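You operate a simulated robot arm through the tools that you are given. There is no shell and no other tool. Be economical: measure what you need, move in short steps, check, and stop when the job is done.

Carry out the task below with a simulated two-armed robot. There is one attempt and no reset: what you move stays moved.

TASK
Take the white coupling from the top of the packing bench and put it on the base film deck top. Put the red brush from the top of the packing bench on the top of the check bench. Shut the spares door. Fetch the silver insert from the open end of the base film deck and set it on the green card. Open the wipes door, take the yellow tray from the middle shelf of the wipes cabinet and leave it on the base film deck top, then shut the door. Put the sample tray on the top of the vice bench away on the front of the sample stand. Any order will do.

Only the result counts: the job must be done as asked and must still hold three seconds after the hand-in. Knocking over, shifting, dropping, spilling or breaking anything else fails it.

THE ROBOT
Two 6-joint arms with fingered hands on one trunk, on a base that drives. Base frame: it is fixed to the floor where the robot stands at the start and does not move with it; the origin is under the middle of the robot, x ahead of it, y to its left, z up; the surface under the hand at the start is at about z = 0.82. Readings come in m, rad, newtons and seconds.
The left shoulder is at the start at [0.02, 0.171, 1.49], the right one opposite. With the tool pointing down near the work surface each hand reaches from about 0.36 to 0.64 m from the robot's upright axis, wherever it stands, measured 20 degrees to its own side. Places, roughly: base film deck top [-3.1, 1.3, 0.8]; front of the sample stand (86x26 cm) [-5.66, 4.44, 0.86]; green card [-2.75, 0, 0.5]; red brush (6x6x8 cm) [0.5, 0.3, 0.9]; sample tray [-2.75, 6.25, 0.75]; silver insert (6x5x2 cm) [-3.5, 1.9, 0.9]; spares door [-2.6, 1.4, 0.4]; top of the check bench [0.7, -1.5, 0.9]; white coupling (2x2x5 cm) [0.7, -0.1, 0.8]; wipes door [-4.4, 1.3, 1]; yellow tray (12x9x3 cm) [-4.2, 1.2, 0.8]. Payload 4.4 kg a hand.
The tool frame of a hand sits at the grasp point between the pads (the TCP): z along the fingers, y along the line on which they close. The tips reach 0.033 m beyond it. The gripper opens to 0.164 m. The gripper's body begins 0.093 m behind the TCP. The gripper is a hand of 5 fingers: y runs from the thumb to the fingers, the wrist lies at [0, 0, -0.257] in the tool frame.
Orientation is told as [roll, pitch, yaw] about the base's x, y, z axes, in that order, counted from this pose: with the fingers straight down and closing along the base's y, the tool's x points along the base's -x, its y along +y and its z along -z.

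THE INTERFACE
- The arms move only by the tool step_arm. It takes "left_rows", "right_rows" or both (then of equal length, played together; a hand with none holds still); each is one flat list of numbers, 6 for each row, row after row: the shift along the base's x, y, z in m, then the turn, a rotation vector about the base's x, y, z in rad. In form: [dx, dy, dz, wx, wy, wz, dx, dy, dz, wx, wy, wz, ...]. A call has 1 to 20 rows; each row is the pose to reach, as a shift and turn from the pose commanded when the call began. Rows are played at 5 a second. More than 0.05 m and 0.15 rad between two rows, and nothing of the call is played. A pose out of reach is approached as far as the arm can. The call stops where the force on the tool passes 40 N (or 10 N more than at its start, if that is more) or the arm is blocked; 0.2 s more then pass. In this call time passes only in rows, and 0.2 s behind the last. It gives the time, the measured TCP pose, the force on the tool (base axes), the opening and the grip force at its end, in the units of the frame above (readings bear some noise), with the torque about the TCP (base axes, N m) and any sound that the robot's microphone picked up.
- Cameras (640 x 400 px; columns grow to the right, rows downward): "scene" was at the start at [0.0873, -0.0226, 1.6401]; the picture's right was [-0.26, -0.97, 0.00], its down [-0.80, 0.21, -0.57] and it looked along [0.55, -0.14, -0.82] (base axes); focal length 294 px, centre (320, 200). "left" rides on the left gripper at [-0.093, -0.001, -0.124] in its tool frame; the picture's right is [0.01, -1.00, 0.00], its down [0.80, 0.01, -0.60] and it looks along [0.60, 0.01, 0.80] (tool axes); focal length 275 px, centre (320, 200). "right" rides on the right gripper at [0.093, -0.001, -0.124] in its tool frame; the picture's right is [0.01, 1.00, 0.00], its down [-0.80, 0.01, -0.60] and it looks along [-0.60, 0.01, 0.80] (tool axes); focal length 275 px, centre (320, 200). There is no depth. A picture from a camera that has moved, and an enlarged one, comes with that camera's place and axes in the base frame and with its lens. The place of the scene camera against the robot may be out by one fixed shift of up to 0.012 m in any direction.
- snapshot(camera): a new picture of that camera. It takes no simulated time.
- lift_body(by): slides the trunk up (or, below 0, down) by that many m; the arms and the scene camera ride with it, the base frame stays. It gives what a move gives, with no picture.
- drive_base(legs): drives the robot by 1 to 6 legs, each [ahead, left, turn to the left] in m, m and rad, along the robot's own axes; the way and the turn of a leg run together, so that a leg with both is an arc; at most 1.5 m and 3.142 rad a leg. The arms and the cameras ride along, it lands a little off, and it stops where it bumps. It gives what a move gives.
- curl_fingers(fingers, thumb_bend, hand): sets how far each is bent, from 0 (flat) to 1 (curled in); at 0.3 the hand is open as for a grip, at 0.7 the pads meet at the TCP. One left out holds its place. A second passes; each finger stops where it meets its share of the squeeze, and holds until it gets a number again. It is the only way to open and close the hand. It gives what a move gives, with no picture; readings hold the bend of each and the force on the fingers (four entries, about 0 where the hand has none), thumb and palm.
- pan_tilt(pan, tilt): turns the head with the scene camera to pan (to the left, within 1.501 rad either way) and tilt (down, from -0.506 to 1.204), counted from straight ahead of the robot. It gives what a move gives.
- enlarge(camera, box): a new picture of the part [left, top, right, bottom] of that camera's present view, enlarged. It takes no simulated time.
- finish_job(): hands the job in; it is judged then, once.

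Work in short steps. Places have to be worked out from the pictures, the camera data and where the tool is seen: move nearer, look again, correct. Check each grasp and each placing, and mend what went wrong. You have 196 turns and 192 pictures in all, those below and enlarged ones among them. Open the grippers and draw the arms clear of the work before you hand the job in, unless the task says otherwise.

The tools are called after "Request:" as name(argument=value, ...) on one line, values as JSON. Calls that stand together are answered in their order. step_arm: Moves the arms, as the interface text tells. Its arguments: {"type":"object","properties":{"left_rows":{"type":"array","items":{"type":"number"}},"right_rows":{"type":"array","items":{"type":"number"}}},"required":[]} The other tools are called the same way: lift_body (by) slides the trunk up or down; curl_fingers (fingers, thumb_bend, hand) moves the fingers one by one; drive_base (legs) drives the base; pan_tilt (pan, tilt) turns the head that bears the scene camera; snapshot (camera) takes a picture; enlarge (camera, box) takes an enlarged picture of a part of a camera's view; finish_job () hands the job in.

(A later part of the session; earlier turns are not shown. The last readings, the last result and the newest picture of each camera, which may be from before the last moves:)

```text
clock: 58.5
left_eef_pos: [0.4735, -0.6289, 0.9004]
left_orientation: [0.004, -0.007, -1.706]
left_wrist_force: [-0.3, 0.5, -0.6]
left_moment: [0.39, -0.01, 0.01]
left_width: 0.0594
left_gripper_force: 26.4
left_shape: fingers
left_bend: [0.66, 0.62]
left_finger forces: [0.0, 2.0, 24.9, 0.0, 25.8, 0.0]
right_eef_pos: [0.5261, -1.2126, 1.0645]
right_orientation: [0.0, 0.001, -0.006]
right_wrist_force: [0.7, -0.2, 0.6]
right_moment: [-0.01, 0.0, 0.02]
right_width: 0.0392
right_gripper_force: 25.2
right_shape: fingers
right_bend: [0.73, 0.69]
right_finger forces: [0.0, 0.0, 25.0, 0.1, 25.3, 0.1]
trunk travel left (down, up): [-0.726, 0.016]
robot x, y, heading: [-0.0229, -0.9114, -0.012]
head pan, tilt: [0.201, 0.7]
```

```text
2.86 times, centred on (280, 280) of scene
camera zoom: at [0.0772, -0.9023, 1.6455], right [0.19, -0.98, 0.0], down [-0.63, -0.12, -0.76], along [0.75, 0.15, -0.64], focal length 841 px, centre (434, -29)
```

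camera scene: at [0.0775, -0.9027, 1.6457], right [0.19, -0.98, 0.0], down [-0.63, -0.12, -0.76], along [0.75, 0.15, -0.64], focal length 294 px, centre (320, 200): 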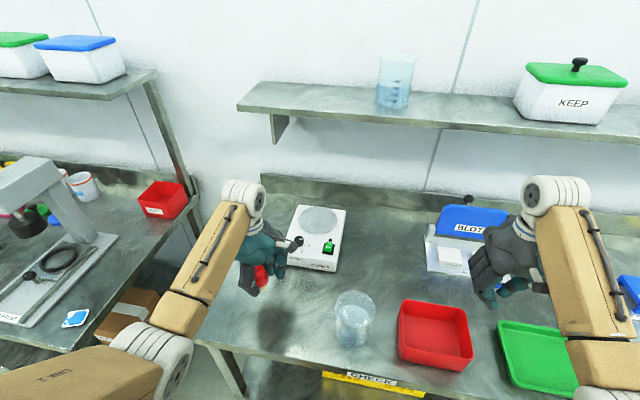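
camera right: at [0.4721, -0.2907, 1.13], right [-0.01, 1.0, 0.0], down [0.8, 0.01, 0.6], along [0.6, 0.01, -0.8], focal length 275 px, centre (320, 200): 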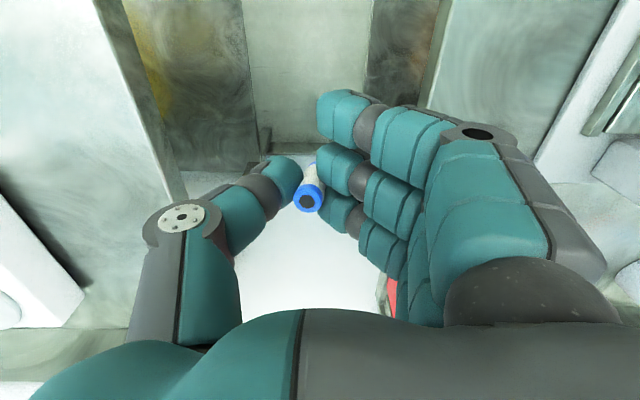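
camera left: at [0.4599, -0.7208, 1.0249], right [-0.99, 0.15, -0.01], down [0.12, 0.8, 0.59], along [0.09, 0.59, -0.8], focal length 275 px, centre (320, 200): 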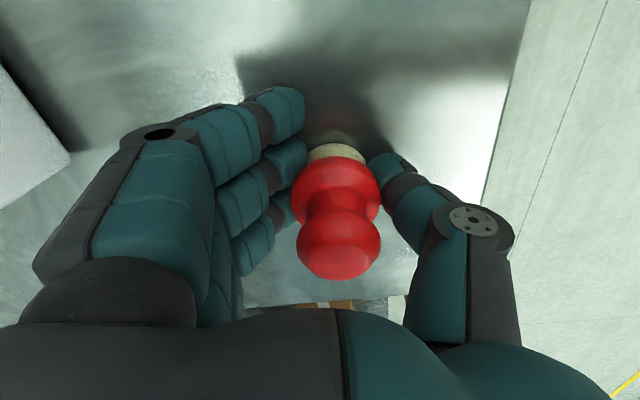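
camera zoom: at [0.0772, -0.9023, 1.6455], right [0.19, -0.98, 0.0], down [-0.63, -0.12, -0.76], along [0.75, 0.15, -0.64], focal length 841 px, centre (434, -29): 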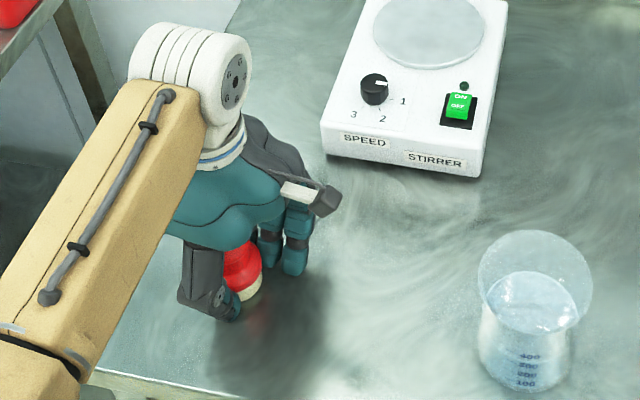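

It looks near-upright and just above or at the surface. I open the hand gently.

Request:
step_arm(left_rows=[0, 0, -0.002, 0, 0, 0])

Request:
curl_fingers(hand="left", fingers=0.5, thumb_bend=0.5)

Request:
snapshot(camera="left")

```text
clock: 58.9
left_eef_pos: [0.4736, -0.63, 0.9012]
left_orientation: [0.006, -0.008, -1.706]
left_wrist_force: [-2.6, 0.7, 6.9]
left_moment: [0.44, 0.38, 0.07]
left_width: 0.0596
left_gripper_force: 29.7
left_shape: fingers
left_bend: [0.66, 0.62]
left_finger forces: [0.0, 1.9, 25.8, 0.0, 31.8, 0.0]
right_eef_pos: [0.5258, -1.214, 1.0642]
right_orientation: [0.0, 0.001, -0.006]
right_wrist_force: [-0.1, -0.8, -0.4]
right_moment: [0.01, 0.01, 0.01]
right_width: 0.0389
right_gripper_force: 25.3
right_shape: fingers
right_bend: [0.73, 0.69]
right_finger forces: [0.0, 0.0, 25.1, 0.0, 25.2, 0.1]
trunk travel left (down, up): [-0.726, 0.016]
robot x, y, heading: [-0.0266, -0.9146, -0.006]
head pan, tilt: [0.201, 0.7]
```

```text
clock: 59.9
left_eef_pos: [0.4769, -0.63, 0.9022]
left_orientation: [0.009, -0.004, -1.708]
left_wrist_force: [8.7, 2.1, 34.5]
left_moment: [0.46, 1.45, -0.22]
left_width: 0.0929
left_gripper_force: 16.9
left_shape: fingers
left_bend: [0.5, 0.53]
left_finger forces: [0.1, 0.0, 0.1, 0.0, 34.2, 0.0]
right_eef_pos: [0.5253, -1.2144, 1.0627]
right_orientation: [0.002, -0.001, -0.005]
right_wrist_force: [-0.3, 0.5, 0.0]
right_moment: [0.01, -0.01, 0.01]
right_width: 0.0389
right_gripper_force: 25.0
right_shape: fingers
right_bend: [0.73, 0.69]
right_finger forces: [0.0, 0.0, 25.0, 0.0, 25.2, 0.0]
trunk travel left (down, up): [-0.726, 0.016]
robot x, y, heading: [-0.0206, -0.9134, -0.008]
head pan, tilt: [0.201, 0.7]
```

```text
141 pictures are left
camera left: at [0.4608, -0.7207, 1.0272], right [-0.99, 0.15, -0.01], down [0.11, 0.8, 0.6], along [0.1, 0.59, -0.8], focal length 275 px, centre (320, 200)
```

left: 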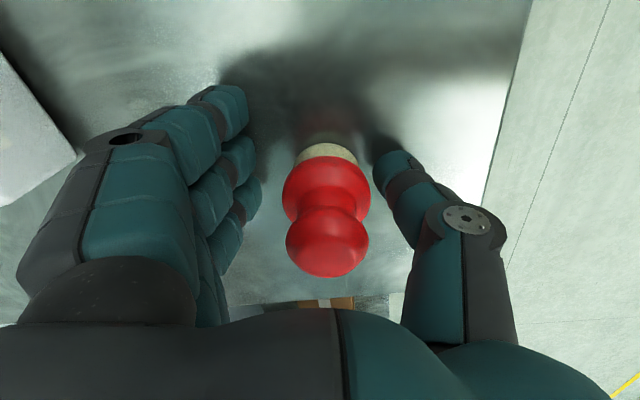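

The brush stands free. The thumb tip rests on the bench, so I raise straight up 1.5 cm before opening fully.

Request:
step_arm(left_rows=[-0.002, 0, 0.015, 0, 0, 0])

Request:
curl_fingers(hand="left", fingers=0.35, thumb_bend=0.35)

Request:
step_arm(left_rows=[0, 0, 0.04, 0, 0, 0, 0, 0, 0.08, 0, 0, 0, 0, 0, 0.1, 0, 0, 0])

Request:
snapshot(camera="left")

```text
clock: 60.3
left_eef_pos: [0.4705, -0.6301, 0.9137]
left_orientation: [0.0, -0.009, -1.705]
left_wrist_force: [0.2, 1.3, -0.3]
left_moment: [0.0, 0.0, 0.0]
left_width: 0.0992
left_gripper_force: 0.0
left_shape: fingers
left_bend: [0.5, 0.5]
left_finger forces: [0.0, 0.1, 0.0, 0.1, 0.0, 0.0]
right_eef_pos: [0.527, -1.2141, 1.0642]
right_orientation: [-0.001, 0.0, -0.005]
right_wrist_force: [-0.5, 0.1, -0.4]
right_moment: [0.02, 0.01, -0.03]
right_width: 0.0392
right_gripper_force: 25.4
right_shape: fingers
right_bend: [0.73, 0.69]
right_finger forces: [0.0, 0.0, 25.1, 0.0, 25.3, 0.0]
trunk travel left (down, up): [-0.726, 0.016]
robot x, y, heading: [-0.0226, -0.9162, -0.008]
head pan, tilt: [0.201, 0.7]
```

```text
clock: 61.3
left_eef_pos: [0.4734, -0.6289, 0.9151]
left_orientation: [0.006, -0.007, -1.704]
left_wrist_force: [-0.2, -0.5, -0.2]
left_moment: [0.0, -0.03, 0.01]
left_width: 0.1588
left_gripper_force: 0.0
left_shape: fingers
left_bend: [0.35, 0.35]
left_finger forces: [0.0, 0.0, 0.0, 0.0, 0.0, 0.0]
right_eef_pos: [0.5267, -1.2146, 1.0638]
right_orientation: [0.0, -0.001, -0.006]
right_wrist_force: [-0.5, -0.6, -0.1]
right_moment: [0.03, -0.02, -0.01]
right_width: 0.0388
right_gripper_force: 25.3
right_shape: fingers
right_bend: [0.73, 0.69]
right_finger forces: [0.1, 0.0, 25.2, 0.1, 25.4, 0.0]
trunk travel left (down, up): [-0.726, 0.016]
robot x, y, heading: [-0.0244, -0.913, -0.01]
head pan, tilt: [0.201, 0.7]
```

```text
clock: 62.1
left_eef_pos: [0.4714, -0.6303, 1.0164]
left_orientation: [0.004, -0.009, -1.706]
left_wrist_force: [0.1, 0.8, -0.2]
left_moment: [0.0, -0.01, -0.02]
left_width: 0.1588
left_gripper_force: 0.1
left_shape: fingers
left_bend: [0.35, 0.35]
left_finger forces: [0.1, 0.0, 0.0, 0.0, 0.0, 0.0]
right_eef_pos: [0.5265, -1.2133, 1.0642]
right_orientation: [0.001, 0.0, -0.005]
right_wrist_force: [-0.2, 0.0, -0.3]
right_moment: [0.0, -0.02, -0.01]
right_width: 0.039
right_gripper_force: 25.0
right_shape: fingers
right_bend: [0.73, 0.69]
right_finger forces: [0.1, 0.0, 25.0, 0.0, 25.4, 0.1]
trunk travel left (down, up): [-0.726, 0.016]
robot x, y, heading: [-0.0237, -0.9164, -0.008]
head pan, tilt: [0.201, 0.7]
```

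```text
140 pictures are left
camera left: at [0.4577, -0.72, 1.1398], right [-0.99, 0.15, 0.0], down [0.12, 0.8, 0.59], along [0.09, 0.59, -0.8], focal length 275 px, centre (320, 200)
```

left: 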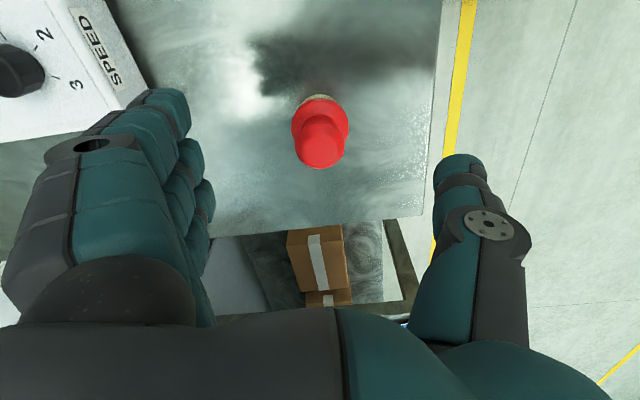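

The brush stands well on the check bench. Now I back off and look around toward the machines behind me.

Request:
drive_base(legs=[[-0.7, 0, 0]])

Request:
pan_tilt(pan=1.45, tilt=0.3)

Request:
snapshot(camera="scene")

```text
clock: 66.0
left_eef_pos: [-0.2245, -0.6232, 1.0153]
left_orientation: [0.004, -0.008, -1.702]
left_wrist_force: [-0.1, 0.1, 0.7]
left_moment: [-0.01, 0.02, 0.03]
left_width: 0.1588
left_gripper_force: 0.1
left_shape: fingers
left_bend: [0.35, 0.35]
left_finger forces: [0.1, 0.1, 0.1, 0.0, 0.0, 0.0]
right_eef_pos: [-0.168, -1.2094, 1.0637]
right_orientation: [-0.001, -0.003, -0.005]
right_wrist_force: [-0.6, -0.5, 0.5]
right_moment: [-0.01, 0.01, 0.0]
right_width: 0.0391
right_gripper_force: 24.7
right_shape: fingers
right_bend: [0.73, 0.69]
right_finger forces: [0.0, 0.0, 25.2, 0.1, 25.3, 0.0]
trunk travel left (down, up): [-0.726, 0.016]
robot x, y, heading: [-0.7205, -0.9049, -0.004]
head pan, tilt: [0.201, 0.7]
```

```text
clock: 67.4
left_eef_pos: [-0.2238, -0.6247, 1.0145]
left_orientation: [0.006, -0.006, -1.704]
left_wrist_force: [0.9, -0.1, -0.6]
left_moment: [-0.02, 0.02, -0.02]
left_width: 0.159
left_gripper_force: 0.0
left_shape: fingers
left_bend: [0.35, 0.35]
left_finger forces: [0.1, 0.0, 0.1, 0.0, 0.0, 0.1]
right_eef_pos: [-0.1684, -1.2088, 1.0639]
right_orientation: [0.0, 0.001, -0.001]
right_wrist_force: [0.9, 0.1, 0.0]
right_moment: [0.01, -0.03, 0.01]
right_width: 0.039
right_gripper_force: 24.9
right_shape: fingers
right_bend: [0.73, 0.69]
right_finger forces: [0.0, 0.0, 25.2, 0.0, 25.2, 0.0]
trunk travel left (down, up): [-0.726, 0.016]
robot x, y, heading: [-0.7226, -0.9081, -0.008]
head pan, tilt: [1.45, 0.3]
```

```text
139 pictures are left
camera scene: at [-0.6905, -0.8218, 1.6819], right [0.99, -0.13, 0.0], down [-0.04, -0.29, -0.96], along [0.12, 0.95, -0.3], focal length 294 px, centre (320, 200)
```

scene: 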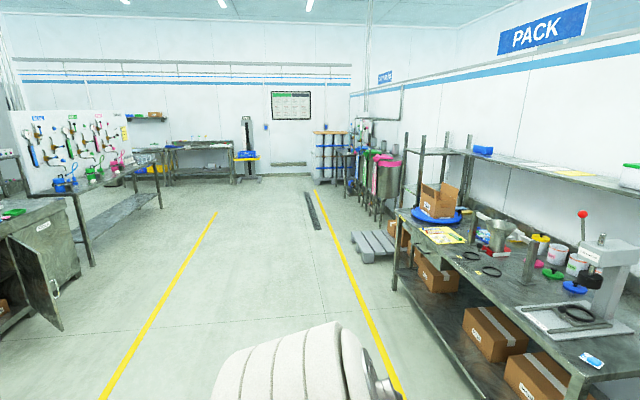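

An open cabinet door (spares) is visible on the left. I turn the robot left 1.5 rad and look further round.

Request:
drive_base(legs=[[0, 0, 1.55]])

Request:
pan_tilt(pan=0.75, tilt=0.35)

Request:
snapshot(camera="scene")

Request:
pan_tilt(pan=1.45, tilt=0.35)

Request:
snapshot(camera="scene")

```text
clock: 71.6
left_eef_pos: [-1.0032, -0.4108, 1.015]
left_orientation: [0.005, -0.007, -0.14]
left_wrist_force: [0.0, 0.8, -0.1]
left_moment: [-0.01, 0.04, 0.01]
left_width: 0.1593
left_gripper_force: 0.0
left_shape: fingers
left_bend: [0.35, 0.35]
left_finger forces: [0.0, 0.1, 0.1, 0.0, 0.0, 0.0]
right_eef_pos: [-0.4191, -0.3597, 1.0642]
right_orientation: [0.001, -0.001, 1.562]
right_wrist_force: [-0.4, 0.8, 0.1]
right_moment: [0.0, -0.01, 0.04]
right_width: 0.039
right_gripper_force: 25.3
right_shape: fingers
right_bend: [0.73, 0.68]
right_finger forces: [0.0, 0.1, 25.0, 0.1, 25.2, 0.0]
trunk travel left (down, up): [-0.726, 0.016]
robot x, y, heading: [-0.7227, -0.9103, 1.557]
head pan, tilt: [1.45, 0.3]
```

```text
clock: 72.7
left_eef_pos: [-1.0028, -0.4108, 1.0153]
left_orientation: [0.006, -0.008, -0.139]
left_wrist_force: [-0.2, 0.0, 0.8]
left_moment: [-0.03, 0.0, 0.03]
left_width: 0.159
left_gripper_force: 0.0
left_shape: fingers
left_bend: [0.35, 0.35]
left_finger forces: [0.0, 0.0, 0.0, 0.0, 0.0, 0.1]
right_eef_pos: [-0.4187, -0.3584, 1.0636]
right_orientation: [0.001, -0.001, 1.561]
right_wrist_force: [1.0, -0.3, 0.6]
right_moment: [-0.02, -0.01, 0.0]
right_width: 0.039
right_gripper_force: 25.6
right_shape: fingers
right_bend: [0.73, 0.68]
right_finger forces: [0.1, 0.0, 25.0, 0.0, 25.2, 0.0]
trunk travel left (down, up): [-0.726, 0.016]
robot x, y, heading: [-0.7195, -0.9077, 1.559]
head pan, tilt: [0.75, 0.351]
```

```text
138 pictures are left
camera scene: at [-0.7755, -0.835, 1.6771], right [0.74, 0.67, 0.0], down [0.23, -0.25, -0.94], along [-0.63, 0.69, -0.34], focal length 294 px, centre (320, 200)
```

scene: 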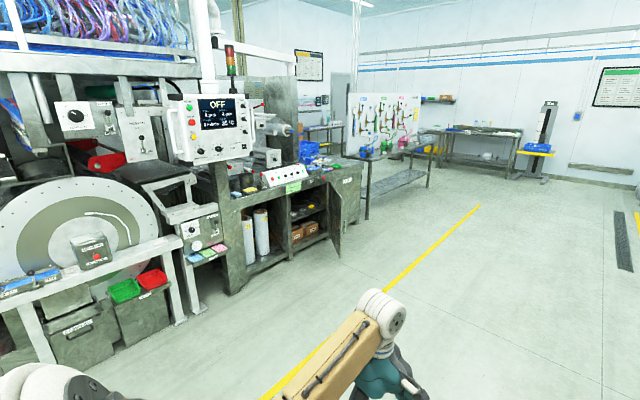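

```text
clock: 73.7
left_eef_pos: [-1.0034, -0.4114, 1.0142]
left_orientation: [0.004, -0.007, -0.139]
left_wrist_force: [0.0, -0.2, -0.3]
left_moment: [0.03, 0.01, -0.02]
left_width: 0.1591
left_gripper_force: 0.0
left_shape: fingers
left_bend: [0.35, 0.35]
left_finger forces: [0.1, 0.0, 0.1, 0.1, 0.1, 0.0]
right_eef_pos: [-0.4183, -0.3586, 1.0643]
right_orientation: [0.0, 0.002, 1.562]
right_wrist_force: [0.5, 0.8, -1.0]
right_moment: [0.03, -0.02, 0.02]
right_width: 0.0391
right_gripper_force: 25.2
right_shape: fingers
right_bend: [0.73, 0.68]
right_finger forces: [0.0, 0.0, 25.2, 0.0, 25.3, 0.0]
trunk travel left (down, up): [-0.726, 0.016]
robot x, y, heading: [-0.7192, -0.9066, 1.558]
head pan, tilt: [1.45, 0.351]
```

```text
137 pictures are left
camera scene: at [-0.8051, -0.8913, 1.6772], right [0.13, 0.99, 0.0], down [0.34, -0.05, -0.94], along [-0.93, 0.12, -0.34], focal length 294 px, centre (320, 200)
```

scene: 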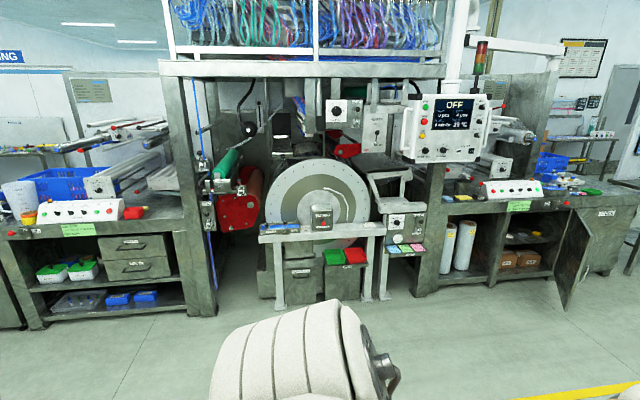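

A big packaging machine: the base film deck is on its right with the open spares door, and coloured cards sit near the control box. I zoom in.

Request:
enlarge(camera="scene", box=[400, 100, 640, 250])

Request:
enlarge(camera="scene", box=[340, 190, 500, 290])

Request:
enlarge(camera="scene", box=[480, 180, 640, 310])

```text
2.67 times, centred on (520, 175) of scene
camera zoom: at [-0.8051, -0.8913, 1.6772], right [0.13, 0.99, 0.0], down [0.34, -0.05, -0.94], along [-0.93, 0.12, -0.34], focal length 785 px, centre (-213, 267)
```

zoom: 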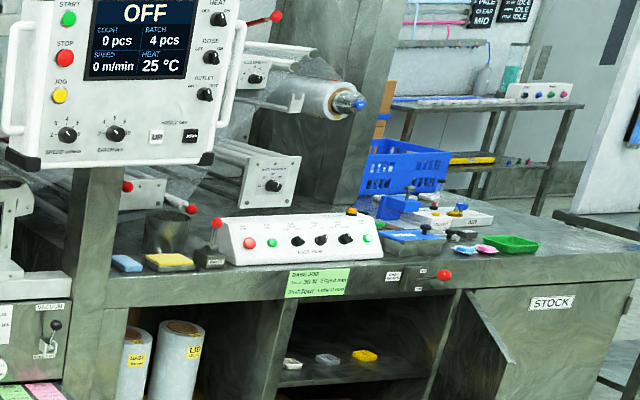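

```text
4.00 times, centred on (420, 240) of scene
camera zoom: at [-0.8051, -0.8913, 1.6772], right [0.13, 0.99, 0.0], down [0.34, -0.05, -0.94], along [-0.93, 0.12, -0.34], focal length 1178 px, centre (-80, 40)
```

zoom: 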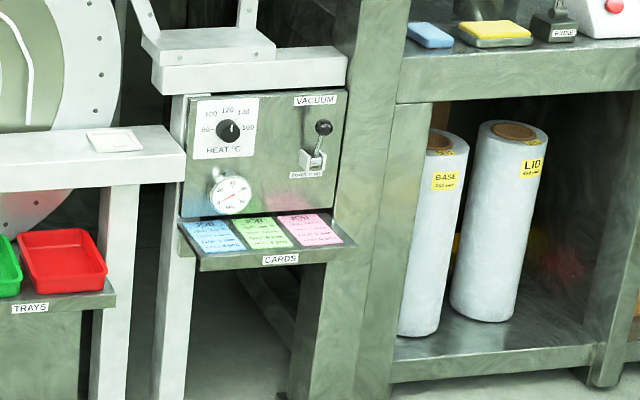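

```text
3.08 times, centred on (560, 245) of scene
camera zoom: at [-0.8051, -0.8913, 1.6772], right [0.13, 0.99, 0.0], down [0.34, -0.05, -0.94], along [-0.93, 0.12, -0.34], focal length 906 px, centre (-418, 62)
```

zoom: 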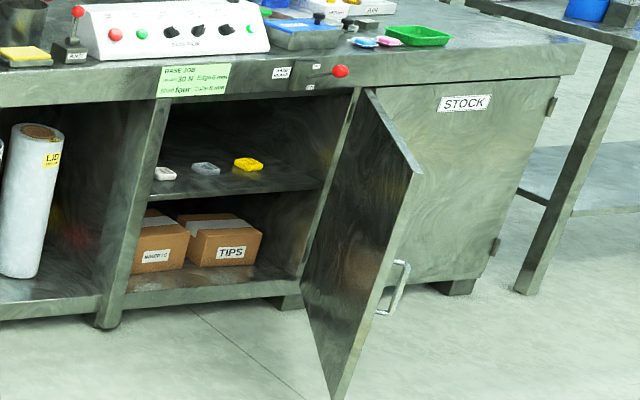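

I drive ahead along the aisle, then turn to face the base film deck from a distance.

Request:
drive_base(legs=[[1.3, 0, 0], [1.05, 0, 0], [0, 0, 1.58], [0.55, 0, 0]])

Request:
pan_tilt(pan=0.0, tilt=0.5)

Request:
snapshot(camera="scene")

```text
clock: 91.8
left_eef_pos: [-1.7568, 1.108, 1.0143]
left_orientation: [0.004, -0.007, 1.452]
left_wrist_force: [0.4, -0.5, -0.4]
left_moment: [0.02, -0.03, 0.0]
left_width: 0.1589
left_gripper_force: 0.1
left_shape: fingers
left_bend: [0.35, 0.35]
left_finger forces: [0.0, 0.0, 0.1, 0.0, 0.0, 0.1]
right_eef_pos: [-1.82, 1.6915, 1.0628]
right_orientation: [0.0, 0.001, -3.129]
right_wrist_force: [-0.4, -0.1, -0.3]
right_moment: [-0.01, -0.04, 0.01]
right_width: 0.0391
right_gripper_force: 25.1
right_shape: fingers
right_bend: [0.73, 0.68]
right_finger forces: [0.0, 0.0, 24.8, 0.0, 25.2, 0.0]
trunk travel left (down, up): [-0.726, 0.016]
robot x, y, heading: [-1.2616, 1.3988, -3.133]
head pan, tilt: [1.45, 0.351]
```

```text
clock: 93.3
left_eef_pos: [-1.7554, 1.106, 1.0139]
left_orientation: [0.004, -0.007, 1.454]
left_wrist_force: [0.9, 0.1, 1.0]
left_moment: [0.02, 0.01, 0.04]
left_width: 0.1589
left_gripper_force: 0.0
left_shape: fingers
left_bend: [0.35, 0.35]
left_finger forces: [0.0, 0.1, 0.0, 0.0, 0.0, 0.0]
right_eef_pos: [-1.8197, 1.6924, 1.0632]
right_orientation: [0.0, -0.001, -3.13]
right_wrist_force: [0.6, -0.2, 0.3]
right_moment: [0.01, -0.01, -0.04]
right_width: 0.0389
right_gripper_force: 24.7
right_shape: fingers
right_bend: [0.73, 0.68]
right_finger forces: [0.0, 0.0, 24.7, 0.0, 25.1, 0.1]
trunk travel left (down, up): [-0.726, 0.016]
robot x, y, heading: [-1.2633, 1.3966, -3.131]
head pan, tilt: [0.0, 0.499]
```

```text
133 pictures are left
camera scene: at [-1.3571, 1.3959, 1.6635], right [-0.01, 1.0, 0.0], down [0.48, 0.0, -0.88], along [-0.88, -0.01, -0.48], focal length 294 px, centre (320, 200)
```

scene: 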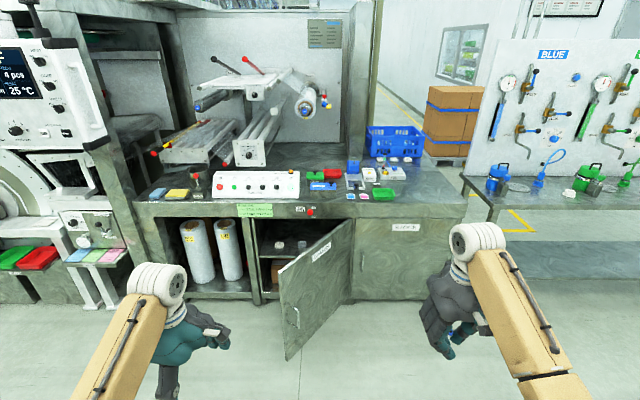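

I zoom on the deck top to find the insert and a free spot.

Request:
enlarge(camera="scene", box=[280, 115, 480, 240])

Request:
enlarge(camera="scene", box=[240, 190, 400, 370])

```text
3.20 times, centred on (380, 178) of scene
camera zoom: at [-1.3571, 1.3959, 1.6635], right [-0.01, 1.0, 0.0], down [0.48, 0.0, -0.88], along [-0.88, -0.01, -0.48], focal length 942 px, centre (128, 272)
```

zoom: 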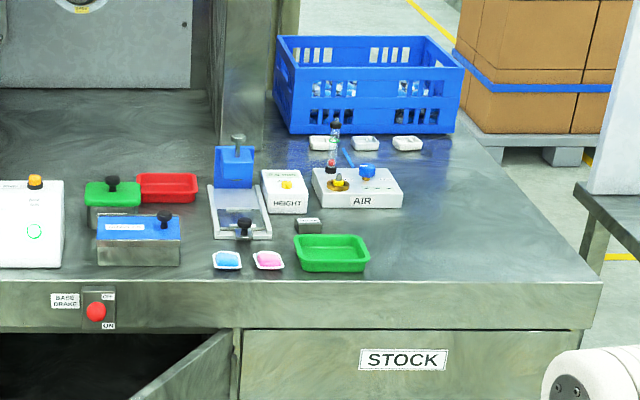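

```text
2.22 times, centred on (320, 280) of scene
camera zoom: at [-1.3571, 1.3959, 1.6635], right [-0.01, 1.0, 0.0], down [0.48, 0.0, -0.88], along [-0.88, -0.01, -0.48], focal length 654 px, centre (320, 22)
```

zoom: 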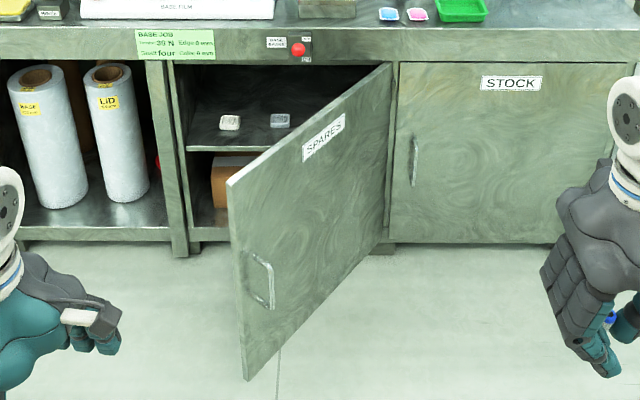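

The door hinge is near [-2.84, 1.58] with its free edge near [-2.36, 1.19]. First I place the coupling on the free front-right corner of the deck (about [-2.95, 2.08]), so I drive there.

Request:
drive_base(legs=[[0, -0.42, 0], [0.95, 0, 0]])

Request:
pan_tilt(pan=-0.3, tilt=0.75)

Request:
snapshot(camera="scene")

Request:
snapshot(camera="right")

```text
clock: 100.5
left_eef_pos: [-2.7087, 1.5232, 1.0149]
left_orientation: [0.003, -0.007, 1.446]
left_wrist_force: [-0.5, 0.2, -0.2]
left_moment: [-0.02, -0.02, 0.01]
left_width: 0.159
left_gripper_force: 0.1
left_shape: fingers
left_bend: [0.35, 0.35]
left_finger forces: [0.0, 0.0, 0.0, 0.1, 0.0, 0.1]
right_eef_pos: [-2.7718, 2.1067, 1.0633]
right_orientation: [-0.001, 0.0, -3.133]
right_wrist_force: [-0.3, -1.0, -0.3]
right_moment: [0.0, -0.03, -0.02]
right_width: 0.0391
right_gripper_force: 24.8
right_shape: fingers
right_bend: [0.73, 0.68]
right_finger forces: [0.0, 0.0, 24.9, 0.0, 25.0, 0.1]
trunk travel left (down, up): [-0.726, 0.016]
robot x, y, heading: [-2.2183, 1.8147, -3.135]
head pan, tilt: [0.0, 0.499]
```

```text
clock: 101.3
left_eef_pos: [-2.7081, 1.5236, 1.0142]
left_orientation: [0.005, -0.007, 1.447]
left_wrist_force: [0.0, -0.1, -0.3]
left_moment: [-0.01, -0.01, -0.01]
left_width: 0.1589
left_gripper_force: 0.1
left_shape: fingers
left_bend: [0.35, 0.35]
left_finger forces: [0.0, 0.0, 0.0, 0.0, 0.1, 0.0]
right_eef_pos: [-2.7712, 2.1075, 1.0629]
right_orientation: [0.0, 0.002, -3.133]
right_wrist_force: [0.2, 0.7, -0.2]
right_moment: [0.03, 0.01, -0.01]
right_width: 0.0389
right_gripper_force: 25.4
right_shape: fingers
right_bend: [0.73, 0.68]
right_finger forces: [0.0, 0.0, 24.9, 0.0, 25.0, 0.0]
trunk travel left (down, up): [-0.726, 0.016]
robot x, y, heading: [-2.2139, 1.8175, -3.132]
head pan, tilt: [-0.3, 0.75]
```

```text
130 pictures are left
camera scene: at [-2.2973, 1.8346, 1.6416], right [0.29, 0.96, 0.0], down [0.65, -0.2, -0.73], along [-0.7, 0.21, -0.68], focal length 294 px, centre (320, 200)
```

scene: 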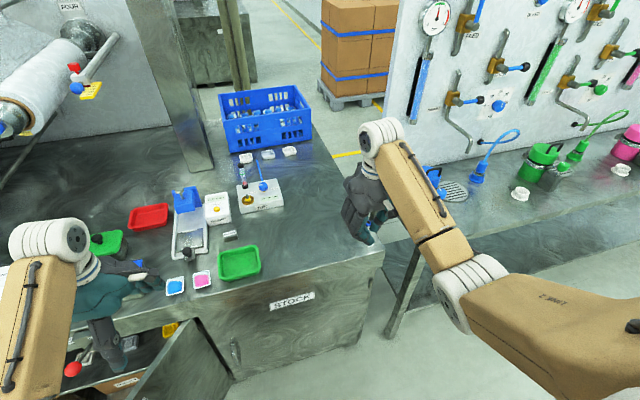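

```text
129 pictures are left
camera right: at [-2.6791, 2.1106, 1.1878], right [0.02, -1.0, 0.0], down [-0.8, -0.02, 0.6], along [-0.6, -0.01, -0.8], focal length 275 px, centre (320, 200)
```

right: 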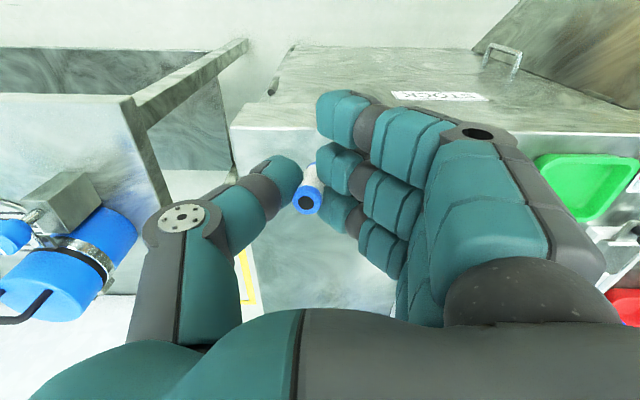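

The deck corner below is free, so I drive 0.17 m further and lower the coupling with the right arm.

Request:
drive_base(legs=[[0.17, 0, 0]])

Request:
step_arm(right_rows=[0, -0.02, -0.04, 0, 0, 0, 0, -0.04, -0.08, 0, 0, 0, 0, -0.04, -0.12, 0, 0, 0, 0, -0.04, -0.14, 0, 0, 0])

Request:
snapshot(camera="right")

```text
clock: 102.8
left_eef_pos: [-2.8797, 1.5221, 1.0138]
left_orientation: [0.004, -0.006, 1.451]
left_wrist_force: [-0.3, 0.1, 0.2]
left_moment: [-0.02, -0.07, -0.03]
left_width: 0.159
left_gripper_force: 0.1
left_shape: fingers
left_bend: [0.35, 0.35]
left_finger forces: [0.0, 0.0, 0.0, 0.0, 0.0, 0.1]
right_eef_pos: [-2.9425, 2.1056, 1.0635]
right_orientation: [0.002, 0.002, -3.132]
right_wrist_force: [-0.6, 0.1, -0.7]
right_moment: [0.0, 0.0, 0.0]
right_width: 0.0389
right_gripper_force: 25.2
right_shape: fingers
right_bend: [0.73, 0.68]
right_finger forces: [0.1, 0.0, 24.7, 0.1, 25.0, 0.0]
trunk travel left (down, up): [-0.726, 0.016]
robot x, y, heading: [-2.3863, 1.8168, -3.133]
head pan, tilt: [-0.3, 0.75]
```

```text
clock: 103.8
left_eef_pos: [-2.8796, 1.521, 1.0155]
left_orientation: [0.005, -0.007, 1.451]
left_wrist_force: [-0.8, 0.4, 0.7]
left_moment: [0.01, -0.01, 0.06]
left_width: 0.159
left_gripper_force: 0.0
left_shape: fingers
left_bend: [0.35, 0.35]
left_finger forces: [0.0, 0.0, 0.0, 0.0, 0.0, 0.0]
right_eef_pos: [-2.9413, 2.0649, 0.9231]
right_orientation: [0.001, -0.002, -3.133]
right_wrist_force: [0.3, -0.1, -0.1]
right_moment: [0.04, 0.01, -0.02]
right_width: 0.039
right_gripper_force: 25.0
right_shape: fingers
right_bend: [0.73, 0.68]
right_finger forces: [0.1, 0.0, 24.8, 0.0, 25.0, 0.0]
trunk travel left (down, up): [-0.726, 0.016]
robot x, y, heading: [-2.3845, 1.8137, -3.132]
head pan, tilt: [-0.3, 0.75]
```

```text
128 pictures are left
camera right: at [-2.8498, 2.0681, 1.0473], right [0.02, -1.0, 0.0], down [-0.8, -0.02, 0.6], along [-0.6, -0.01, -0.8], focal length 275 px, centre (320, 200)
```

right: 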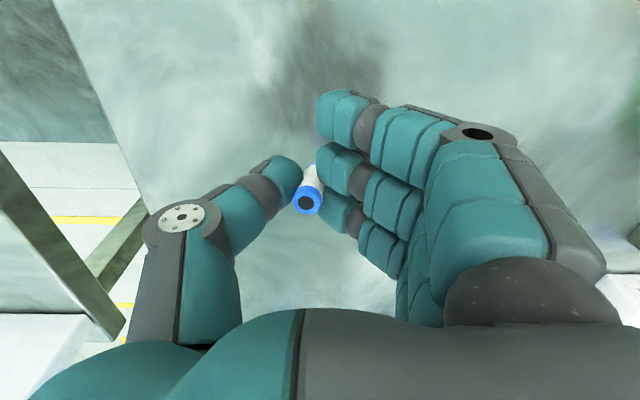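

Clear below. I lower in fine rows until contact.

Request:
step_arm(right_rows=[0, 0, -0.01, 0, 0, 0, 0, 0, -0.016, 0, 0, 0, 0, 0, -0.02, 0, 0, 0, 0, 0, -0.024, 0, 0, 0])

```text
clock: 104.8
left_eef_pos: [-2.8795, 1.5211, 1.0149]
left_orientation: [0.004, -0.008, 1.451]
left_wrist_force: [-0.2, 0.0, -0.9]
left_moment: [0.0, 0.03, 0.0]
left_width: 0.1588
left_gripper_force: 0.0
left_shape: fingers
left_bend: [0.35, 0.35]
left_finger forces: [0.0, 0.1, 0.0, 0.1, 0.1, 0.1]
right_eef_pos: [-2.9425, 2.0655, 0.8987]
right_orientation: [-0.001, -0.002, -3.131]
right_wrist_force: [-0.6, -0.3, 0.2]
right_moment: [0.01, 0.03, 0.01]
right_width: 0.0393
right_gripper_force: 25.2
right_shape: fingers
right_bend: [0.73, 0.68]
right_finger forces: [0.0, 0.0, 24.6, 0.0, 25.0, 0.1]
trunk travel left (down, up): [-0.726, 0.016]
robot x, y, heading: [-2.3849, 1.8154, -3.132]
head pan, tilt: [-0.3, 0.75]
```

No contact yet; I continue down in 3 mm rows.

Request:
step_arm(right_rows=[0, 0, -0.003, 0, 0, 0, 0, 0, -0.006, 0, 0, 0, 0, 0, -0.009, 0, 0, 0, 0, 0, -0.012, 0, 0, 0])

```text
clock: 105.8
left_eef_pos: [-2.8765, 1.5208, 1.0159]
left_orientation: [0.004, -0.009, 1.45]
left_wrist_force: [0.0, -0.1, -0.1]
left_moment: [-0.01, 0.03, 0.03]
left_width: 0.1588
left_gripper_force: 0.1
left_shape: fingers
left_bend: [0.35, 0.35]
left_finger forces: [0.1, 0.1, 0.0, 0.0, 0.0, 0.0]
right_eef_pos: [-2.9441, 2.0638, 0.8917]
right_orientation: [0.001, -0.007, -3.128]
right_wrist_force: [-2.3, -2.9, 23.2]
right_moment: [0.22, 0.21, 0.03]
right_width: 0.0375
right_gripper_force: 24.9
right_shape: fingers
right_bend: [0.74, 0.7]
right_finger forces: [0.1, 0.1, 26.8, 0.1, 22.9, 0.0]
trunk travel left (down, up): [-0.726, 0.016]
robot x, y, heading: [-2.3844, 1.8127, -3.136]
head pan, tilt: [-0.3, 0.75]
```

Contact made (surface ≈0.843). I ease up 4 mm and release.

Request:
step_arm(right_rows=[0, 0, 0.004, 0, 0, 0])

Request:
curl_fingers(hand="right", fingers=0.52, thumb_bend=0.55)

Request:
snapshot(camera="right")

```text
clock: 106.2
left_eef_pos: [-2.8787, 1.5213, 1.0154]
left_orientation: [0.004, -0.009, 1.45]
left_wrist_force: [0.0, 0.0, -1.4]
left_moment: [0.0, -0.04, 0.01]
left_width: 0.159
left_gripper_force: 0.0
left_shape: fingers
left_bend: [0.35, 0.35]
left_finger forces: [0.0, 0.1, 0.0, 0.1, 0.0, 0.0]
right_eef_pos: [-2.9411, 2.0637, 0.8913]
right_orientation: [-0.001, -0.001, -3.131]
right_wrist_force: [-4.2, -2.8, 11.8]
right_moment: [0.18, 0.08, 0.03]
right_width: 0.0372
right_gripper_force: 22.2
right_shape: fingers
right_bend: [0.74, 0.69]
right_finger forces: [0.1, 0.0, 24.1, 0.1, 21.0, 0.0]
trunk travel left (down, up): [-0.726, 0.016]
robot x, y, heading: [-2.3853, 1.8154, -3.131]
head pan, tilt: [-0.3, 0.75]
```

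```text
clock: 107.2
left_eef_pos: [-2.8779, 1.521, 1.0141]
left_orientation: [0.007, -0.008, 1.45]
left_wrist_force: [-1.3, 0.2, 0.4]
left_moment: [0.02, -0.02, 0.03]
left_width: 0.1588
left_gripper_force: 0.0
left_shape: fingers
left_bend: [0.35, 0.35]
left_finger forces: [0.1, 0.0, 0.1, 0.1, 0.0, 0.0]
right_eef_pos: [-2.9404, 2.064, 0.8916]
right_orientation: [0.001, 0.002, -3.131]
right_wrist_force: [2.0, -5.3, 11.0]
right_moment: [0.35, -0.08, -0.1]
right_width: 0.0796
right_gripper_force: 5.9
right_shape: fingers
right_bend: [0.52, 0.58]
right_finger forces: [0.1, 0.0, 0.1, 0.1, 11.6, 0.1]
trunk travel left (down, up): [-0.726, 0.016]
robot x, y, heading: [-2.3859, 1.8151, -3.137]
head pan, tilt: [-0.3, 0.75]
```

```text
127 pictures are left
camera right: at [-2.8491, 2.0679, 1.0162], right [0.02, -1.0, 0.0], down [-0.8, -0.02, 0.6], along [-0.6, -0.01, -0.8], focal length 275 px, centre (320, 200)
```

right: 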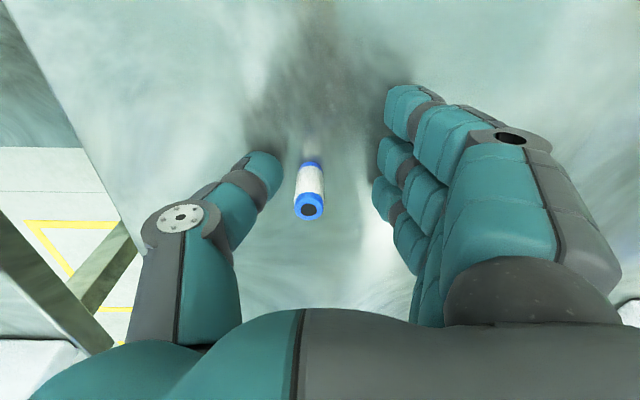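

The coupling stands free. I raise slightly, open more, and withdraw upward.

Request:
step_arm(right_rows=[0, 0, 0.012, 0, 0, 0])

Request:
curl_fingers(hand="right", fingers=0.4, thumb_bend=0.4)

Request:
step_arm(right_rows=[0, 0, 0.04, 0, 0, 0, 0, 0, 0.08, 0, 0, 0, 0, 0, 0.12, 0, 0, 0, 0, 0, 0.15, 0, 0, 0])

Request:
snapshot(camera="right")

Request:
enlarge(camera="scene", box=[160, 80, 400, 230])

```text
clock: 107.6
left_eef_pos: [-2.8787, 1.5212, 1.0147]
left_orientation: [0.004, -0.007, 1.449]
left_wrist_force: [-0.4, -0.7, 0.3]
left_moment: [0.02, 0.04, 0.02]
left_width: 0.1589
left_gripper_force: 0.0
left_shape: fingers
left_bend: [0.35, 0.35]
left_finger forces: [0.0, 0.0, 0.0, 0.0, 0.0, 0.0]
right_eef_pos: [-2.941, 2.0662, 0.9038]
right_orientation: [0.0, -0.001, -3.133]
right_wrist_force: [-0.1, 0.4, -0.4]
right_moment: [-0.02, 0.02, 0.0]
right_width: 0.0851
right_gripper_force: 0.1
right_shape: fingers
right_bend: [0.52, 0.55]
right_finger forces: [0.0, 0.0, 0.0, 0.1, 0.0, 0.0]
trunk travel left (down, up): [-0.726, 0.016]
robot x, y, heading: [-2.3858, 1.8096, -3.137]
head pan, tilt: [-0.3, 0.75]
```

```text
clock: 108.6
left_eef_pos: [-2.8795, 1.5215, 1.0137]
left_orientation: [0.005, -0.007, 1.45]
left_wrist_force: [0.5, 0.3, 0.6]
left_moment: [0.03, -0.01, 0.0]
left_width: 0.1591
left_gripper_force: 0.0
left_shape: fingers
left_bend: [0.35, 0.35]
left_finger forces: [0.2, 0.0, 0.0, 0.0, 0.0, 0.0]
right_eef_pos: [-2.9419, 2.0649, 0.9023]
right_orientation: [0.0, 0.0, -3.133]
right_wrist_force: [0.7, -0.1, 0.5]
right_moment: [0.01, 0.0, 0.01]
right_width: 0.1385
right_gripper_force: 0.0
right_shape: fingers
right_bend: [0.4, 0.4]
right_finger forces: [0.1, 0.0, 0.1, 0.1, 0.0, 0.0]
trunk travel left (down, up): [-0.726, 0.016]
robot x, y, heading: [-2.3863, 1.816, -3.136]
head pan, tilt: [-0.3, 0.75]
```

```text
clock: 109.6
left_eef_pos: [-2.8784, 1.5206, 1.0145]
left_orientation: [0.005, -0.007, 1.45]
left_wrist_force: [-0.1, -0.7, 0.5]
left_moment: [-0.01, 0.0, -0.03]
left_width: 0.1589
left_gripper_force: 0.0
left_shape: fingers
left_bend: [0.35, 0.35]
left_finger forces: [0.0, 0.1, 0.1, 0.0, 0.0, 0.0]
right_eef_pos: [-2.9413, 2.064, 1.054]
right_orientation: [-0.001, 0.0, -3.131]
right_wrist_force: [-0.2, -0.5, 0.5]
right_moment: [-0.01, 0.0, 0.0]
right_width: 0.1387
right_gripper_force: 0.0
right_shape: fingers
right_bend: [0.4, 0.4]
right_finger forces: [0.0, 0.1, 0.0, 0.1, 0.0, 0.1]
trunk travel left (down, up): [-0.726, 0.016]
robot x, y, heading: [-2.3871, 1.8144, -3.139]
head pan, tilt: [-0.3, 0.75]
```

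```text
126 pictures are left
camera right: at [-2.8496, 2.0684, 1.1782], right [0.02, -1.0, 0.0], down [-0.8, -0.02, 0.6], along [-0.6, -0.01, -0.8], focal length 275 px, centre (320, 200)
```

right: 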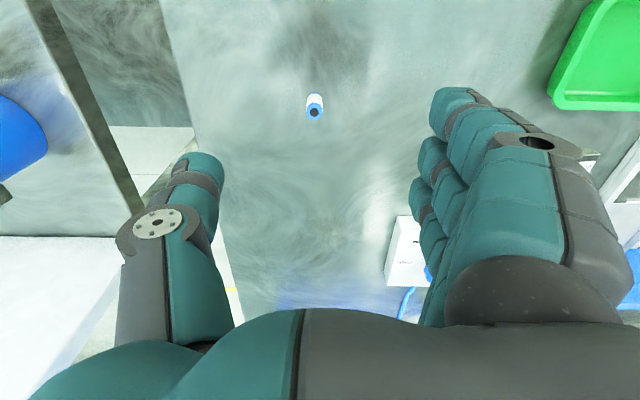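

```text
2.67 times, centred on (280, 155) of scene
camera zoom: at [-2.4678, 1.8333, 1.6415], right [0.29, 0.96, 0.0], down [0.65, -0.2, -0.73], along [-0.7, 0.21, -0.68], focal length 785 px, centre (427, 320)
```

zoom: 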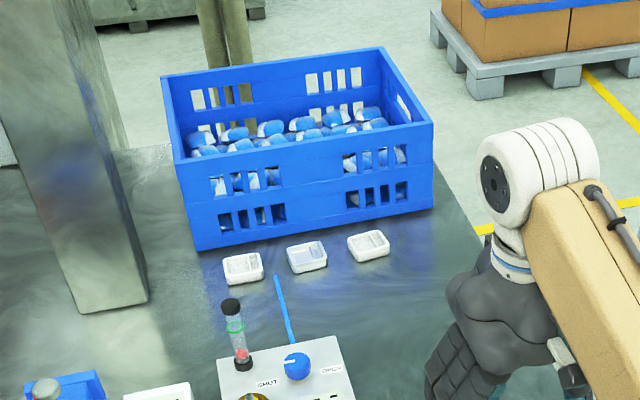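

The coupling is placed. I zoom on the three inserts to identify the silver one.

Request:
enlarge(camera="scene", box=[220, 145, 340, 220])

```text
5.33 times, centred on (280, 182) of scene
camera zoom: at [-2.4678, 1.8333, 1.6415], right [0.29, 0.96, 0.0], down [0.65, -0.2, -0.73], along [-0.7, 0.21, -0.68], focal length 1570 px, centre (533, 293)
```

zoom: 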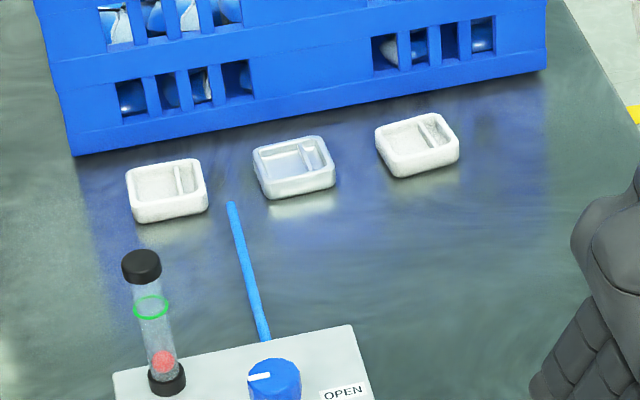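

The middle one is silver, at about [-3.47, 1.93]. I look right to see whether I can stand at the deck's open end.

Request:
pan_tilt(pan=-0.6, tilt=0.45)

Request:
snapshot(camera="scene")

```text
clock: 110.4
left_eef_pos: [-2.8779, 1.5224, 1.0145]
left_orientation: [0.002, -0.007, 1.45]
left_wrist_force: [0.1, 0.2, 0.4]
left_moment: [0.0, 0.0, 0.03]
left_width: 0.1591
left_gripper_force: 0.1
left_shape: fingers
left_bend: [0.35, 0.35]
left_finger forces: [0.1, 0.0, 0.1, 0.0, 0.1, 0.0]
right_eef_pos: [-2.9419, 2.0637, 1.0537]
right_orientation: [0.0, -0.001, -3.131]
right_wrist_force: [-0.4, -0.6, 0.8]
right_moment: [-0.03, 0.01, 0.01]
right_width: 0.1387
right_gripper_force: 0.1
right_shape: fingers
right_bend: [0.4, 0.4]
right_finger forces: [0.0, 0.1, 0.1, 0.0, 0.0, 0.0]
trunk travel left (down, up): [-0.726, 0.016]
robot x, y, heading: [-2.3843, 1.8138, -3.133]
head pan, tilt: [-0.6, 0.45]
```

```text
123 pictures are left
camera scene: at [-2.4647, 1.8607, 1.6679], right [0.56, 0.83, 0.0], down [0.36, -0.24, -0.9], along [-0.75, 0.5, -0.44], focal length 294 px, centre (320, 200)
```

scene: 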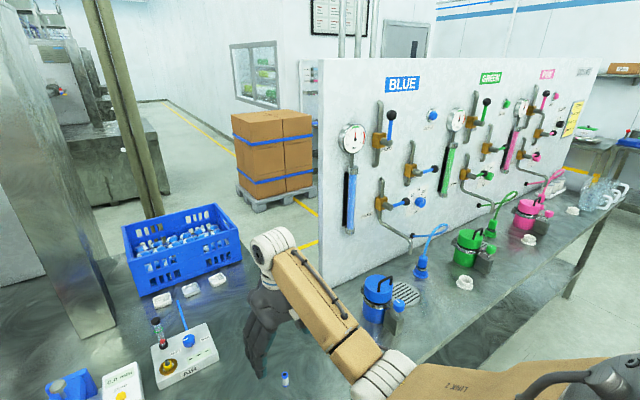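

Behind the panel there's open floor, so insert and wipes are reachable from the back side. First I close the spares door from here: I back off, make a fist with the left hand, and lower the trunk.

Request:
drive_base(legs=[[-0.75, 0, 0]])

Request:
curl_fingers(hand="left", fingers=0.9, thumb_bend=0.7)

Request:
lift_body(by=-0.45)

Request:
step_arm(right_rows=[0.02, 0, 0.04, 0, 0, 0, 0.03, 0, 0.08, 0, 0, 0, 0.05, 0, 0.12, 0, 0, 0, 0.07, 0, 0.16, 0, 0, 0, 0.09, 0, 0.2, 0, 0, 0])

Request:
pan_tilt(pan=0.0, tilt=0.55)

Request:
snapshot(camera="scene")

```text
clock: 114.4
left_eef_pos: [-2.1288, 1.5264, 1.0145]
left_orientation: [0.005, -0.007, 1.455]
left_wrist_force: [0.2, -0.2, -0.4]
left_moment: [0.02, 0.04, -0.03]
left_width: 0.159
left_gripper_force: 0.0
left_shape: fingers
left_bend: [0.35, 0.35]
left_finger forces: [0.0, 0.1, 0.1, 0.0, 0.0, 0.0]
right_eef_pos: [-2.1943, 2.0693, 1.0532]
right_orientation: [0.0, 0.001, -3.127]
right_wrist_force: [-0.4, 0.1, 0.7]
right_moment: [0.01, 0.03, -0.01]
right_width: 0.1388
right_gripper_force: 0.0
right_shape: fingers
right_bend: [0.4, 0.4]
right_finger forces: [0.0, 0.0, 0.0, 0.1, 0.1, 0.1]
trunk travel left (down, up): [-0.726, 0.016]
robot x, y, heading: [-1.634, 1.822, -3.131]
head pan, tilt: [-0.6, 0.45]
```

```text
clock: 115.4
left_eef_pos: [-2.128, 1.5263, 1.0154]
left_orientation: [0.005, -0.007, 1.455]
left_wrist_force: [0.5, 0.1, 0.3]
left_moment: [0.0, 0.02, 0.02]
left_width: 0.0402
left_gripper_force: 0.0
left_shape: fingers
left_bend: [0.88, 0.68]
left_finger forces: [0.0, 0.0, 0.1, 0.0, 0.0, 0.0]
right_eef_pos: [-2.1948, 2.0695, 1.0533]
right_orientation: [0.0, 0.001, -3.126]
right_wrist_force: [0.9, 0.3, 0.0]
right_moment: [-0.03, -0.03, 0.02]
right_width: 0.139
right_gripper_force: 0.1
right_shape: fingers
right_bend: [0.4, 0.4]
right_finger forces: [0.0, 0.0, 0.0, 0.0, 0.1, 0.1]
trunk travel left (down, up): [-0.726, 0.016]
robot x, y, heading: [-1.6385, 1.82, -3.128]
head pan, tilt: [-0.6, 0.45]
```

```text
refused: -0.45 is not a number from -0.4 to 0.4
```

```text
clock: 116.6
left_eef_pos: [-2.1292, 1.5263, 1.0153]
left_orientation: [0.007, -0.006, 1.456]
left_wrist_force: [-0.4, -0.2, 0.3]
left_moment: [0.02, 0.01, 0.01]
left_width: 0.0404
left_gripper_force: 0.0
left_shape: fingers
left_bend: [0.89, 0.68]
left_finger forces: [0.1, 0.0, 0.0, 0.0, 0.0, 0.0]
right_eef_pos: [-2.2215, 2.0906, 1.0841]
right_orientation: [0.002, -0.003, -3.127]
right_wrist_force: [-0.6, -1.0, 0.4]
right_moment: [0.04, 0.01, -0.01]
right_width: 0.1392
right_gripper_force: 0.0
right_shape: fingers
right_bend: [0.4, 0.4]
right_finger forces: [0.0, 0.0, 0.0, 0.1, 0.1, 0.0]
right hand out of reach, approached as far as the arm can: row 1, 2, 3, 4, 5
trunk travel left (down, up): [-0.726, 0.016]
robot x, y, heading: [-1.6359, 1.8237, -3.129]
head pan, tilt: [-0.6, 0.45]
```

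```text
clock: 117.6
left_eef_pos: [-2.1293, 1.5272, 1.0148]
left_orientation: [0.006, -0.006, 1.454]
left_wrist_force: [-0.7, -0.3, 0.2]
left_moment: [0.02, 0.0, 0.03]
left_width: 0.0401
left_gripper_force: 0.1
left_shape: fingers
left_bend: [0.89, 0.68]
left_finger forces: [0.0, 0.0, 0.1, 0.0, 0.0, 0.0]
right_eef_pos: [-2.2208, 2.0919, 1.0832]
right_orientation: [0.001, -0.003, -3.126]
right_wrist_force: [0.0, 0.2, 0.0]
right_moment: [0.01, 0.01, 0.02]
right_width: 0.1391
right_gripper_force: 0.1
right_shape: fingers
right_bend: [0.4, 0.4]
right_finger forces: [0.0, 0.0, 0.1, 0.1, 0.0, 0.0]
trunk travel left (down, up): [-0.726, 0.016]
robot x, y, heading: [-1.6399, 1.8213, -3.126]
head pan, tilt: [0.0, 0.55]
```

```text
122 pictures are left
camera scene: at [-1.7299, 1.8157, 1.6589], right [-0.01, 1.0, 0.0], down [0.52, 0.01, -0.85], along [-0.85, -0.01, -0.52], focal length 294 px, centre (320, 200)
```

scene: 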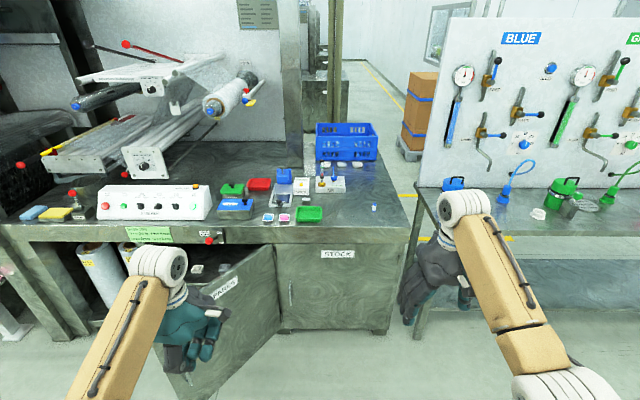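

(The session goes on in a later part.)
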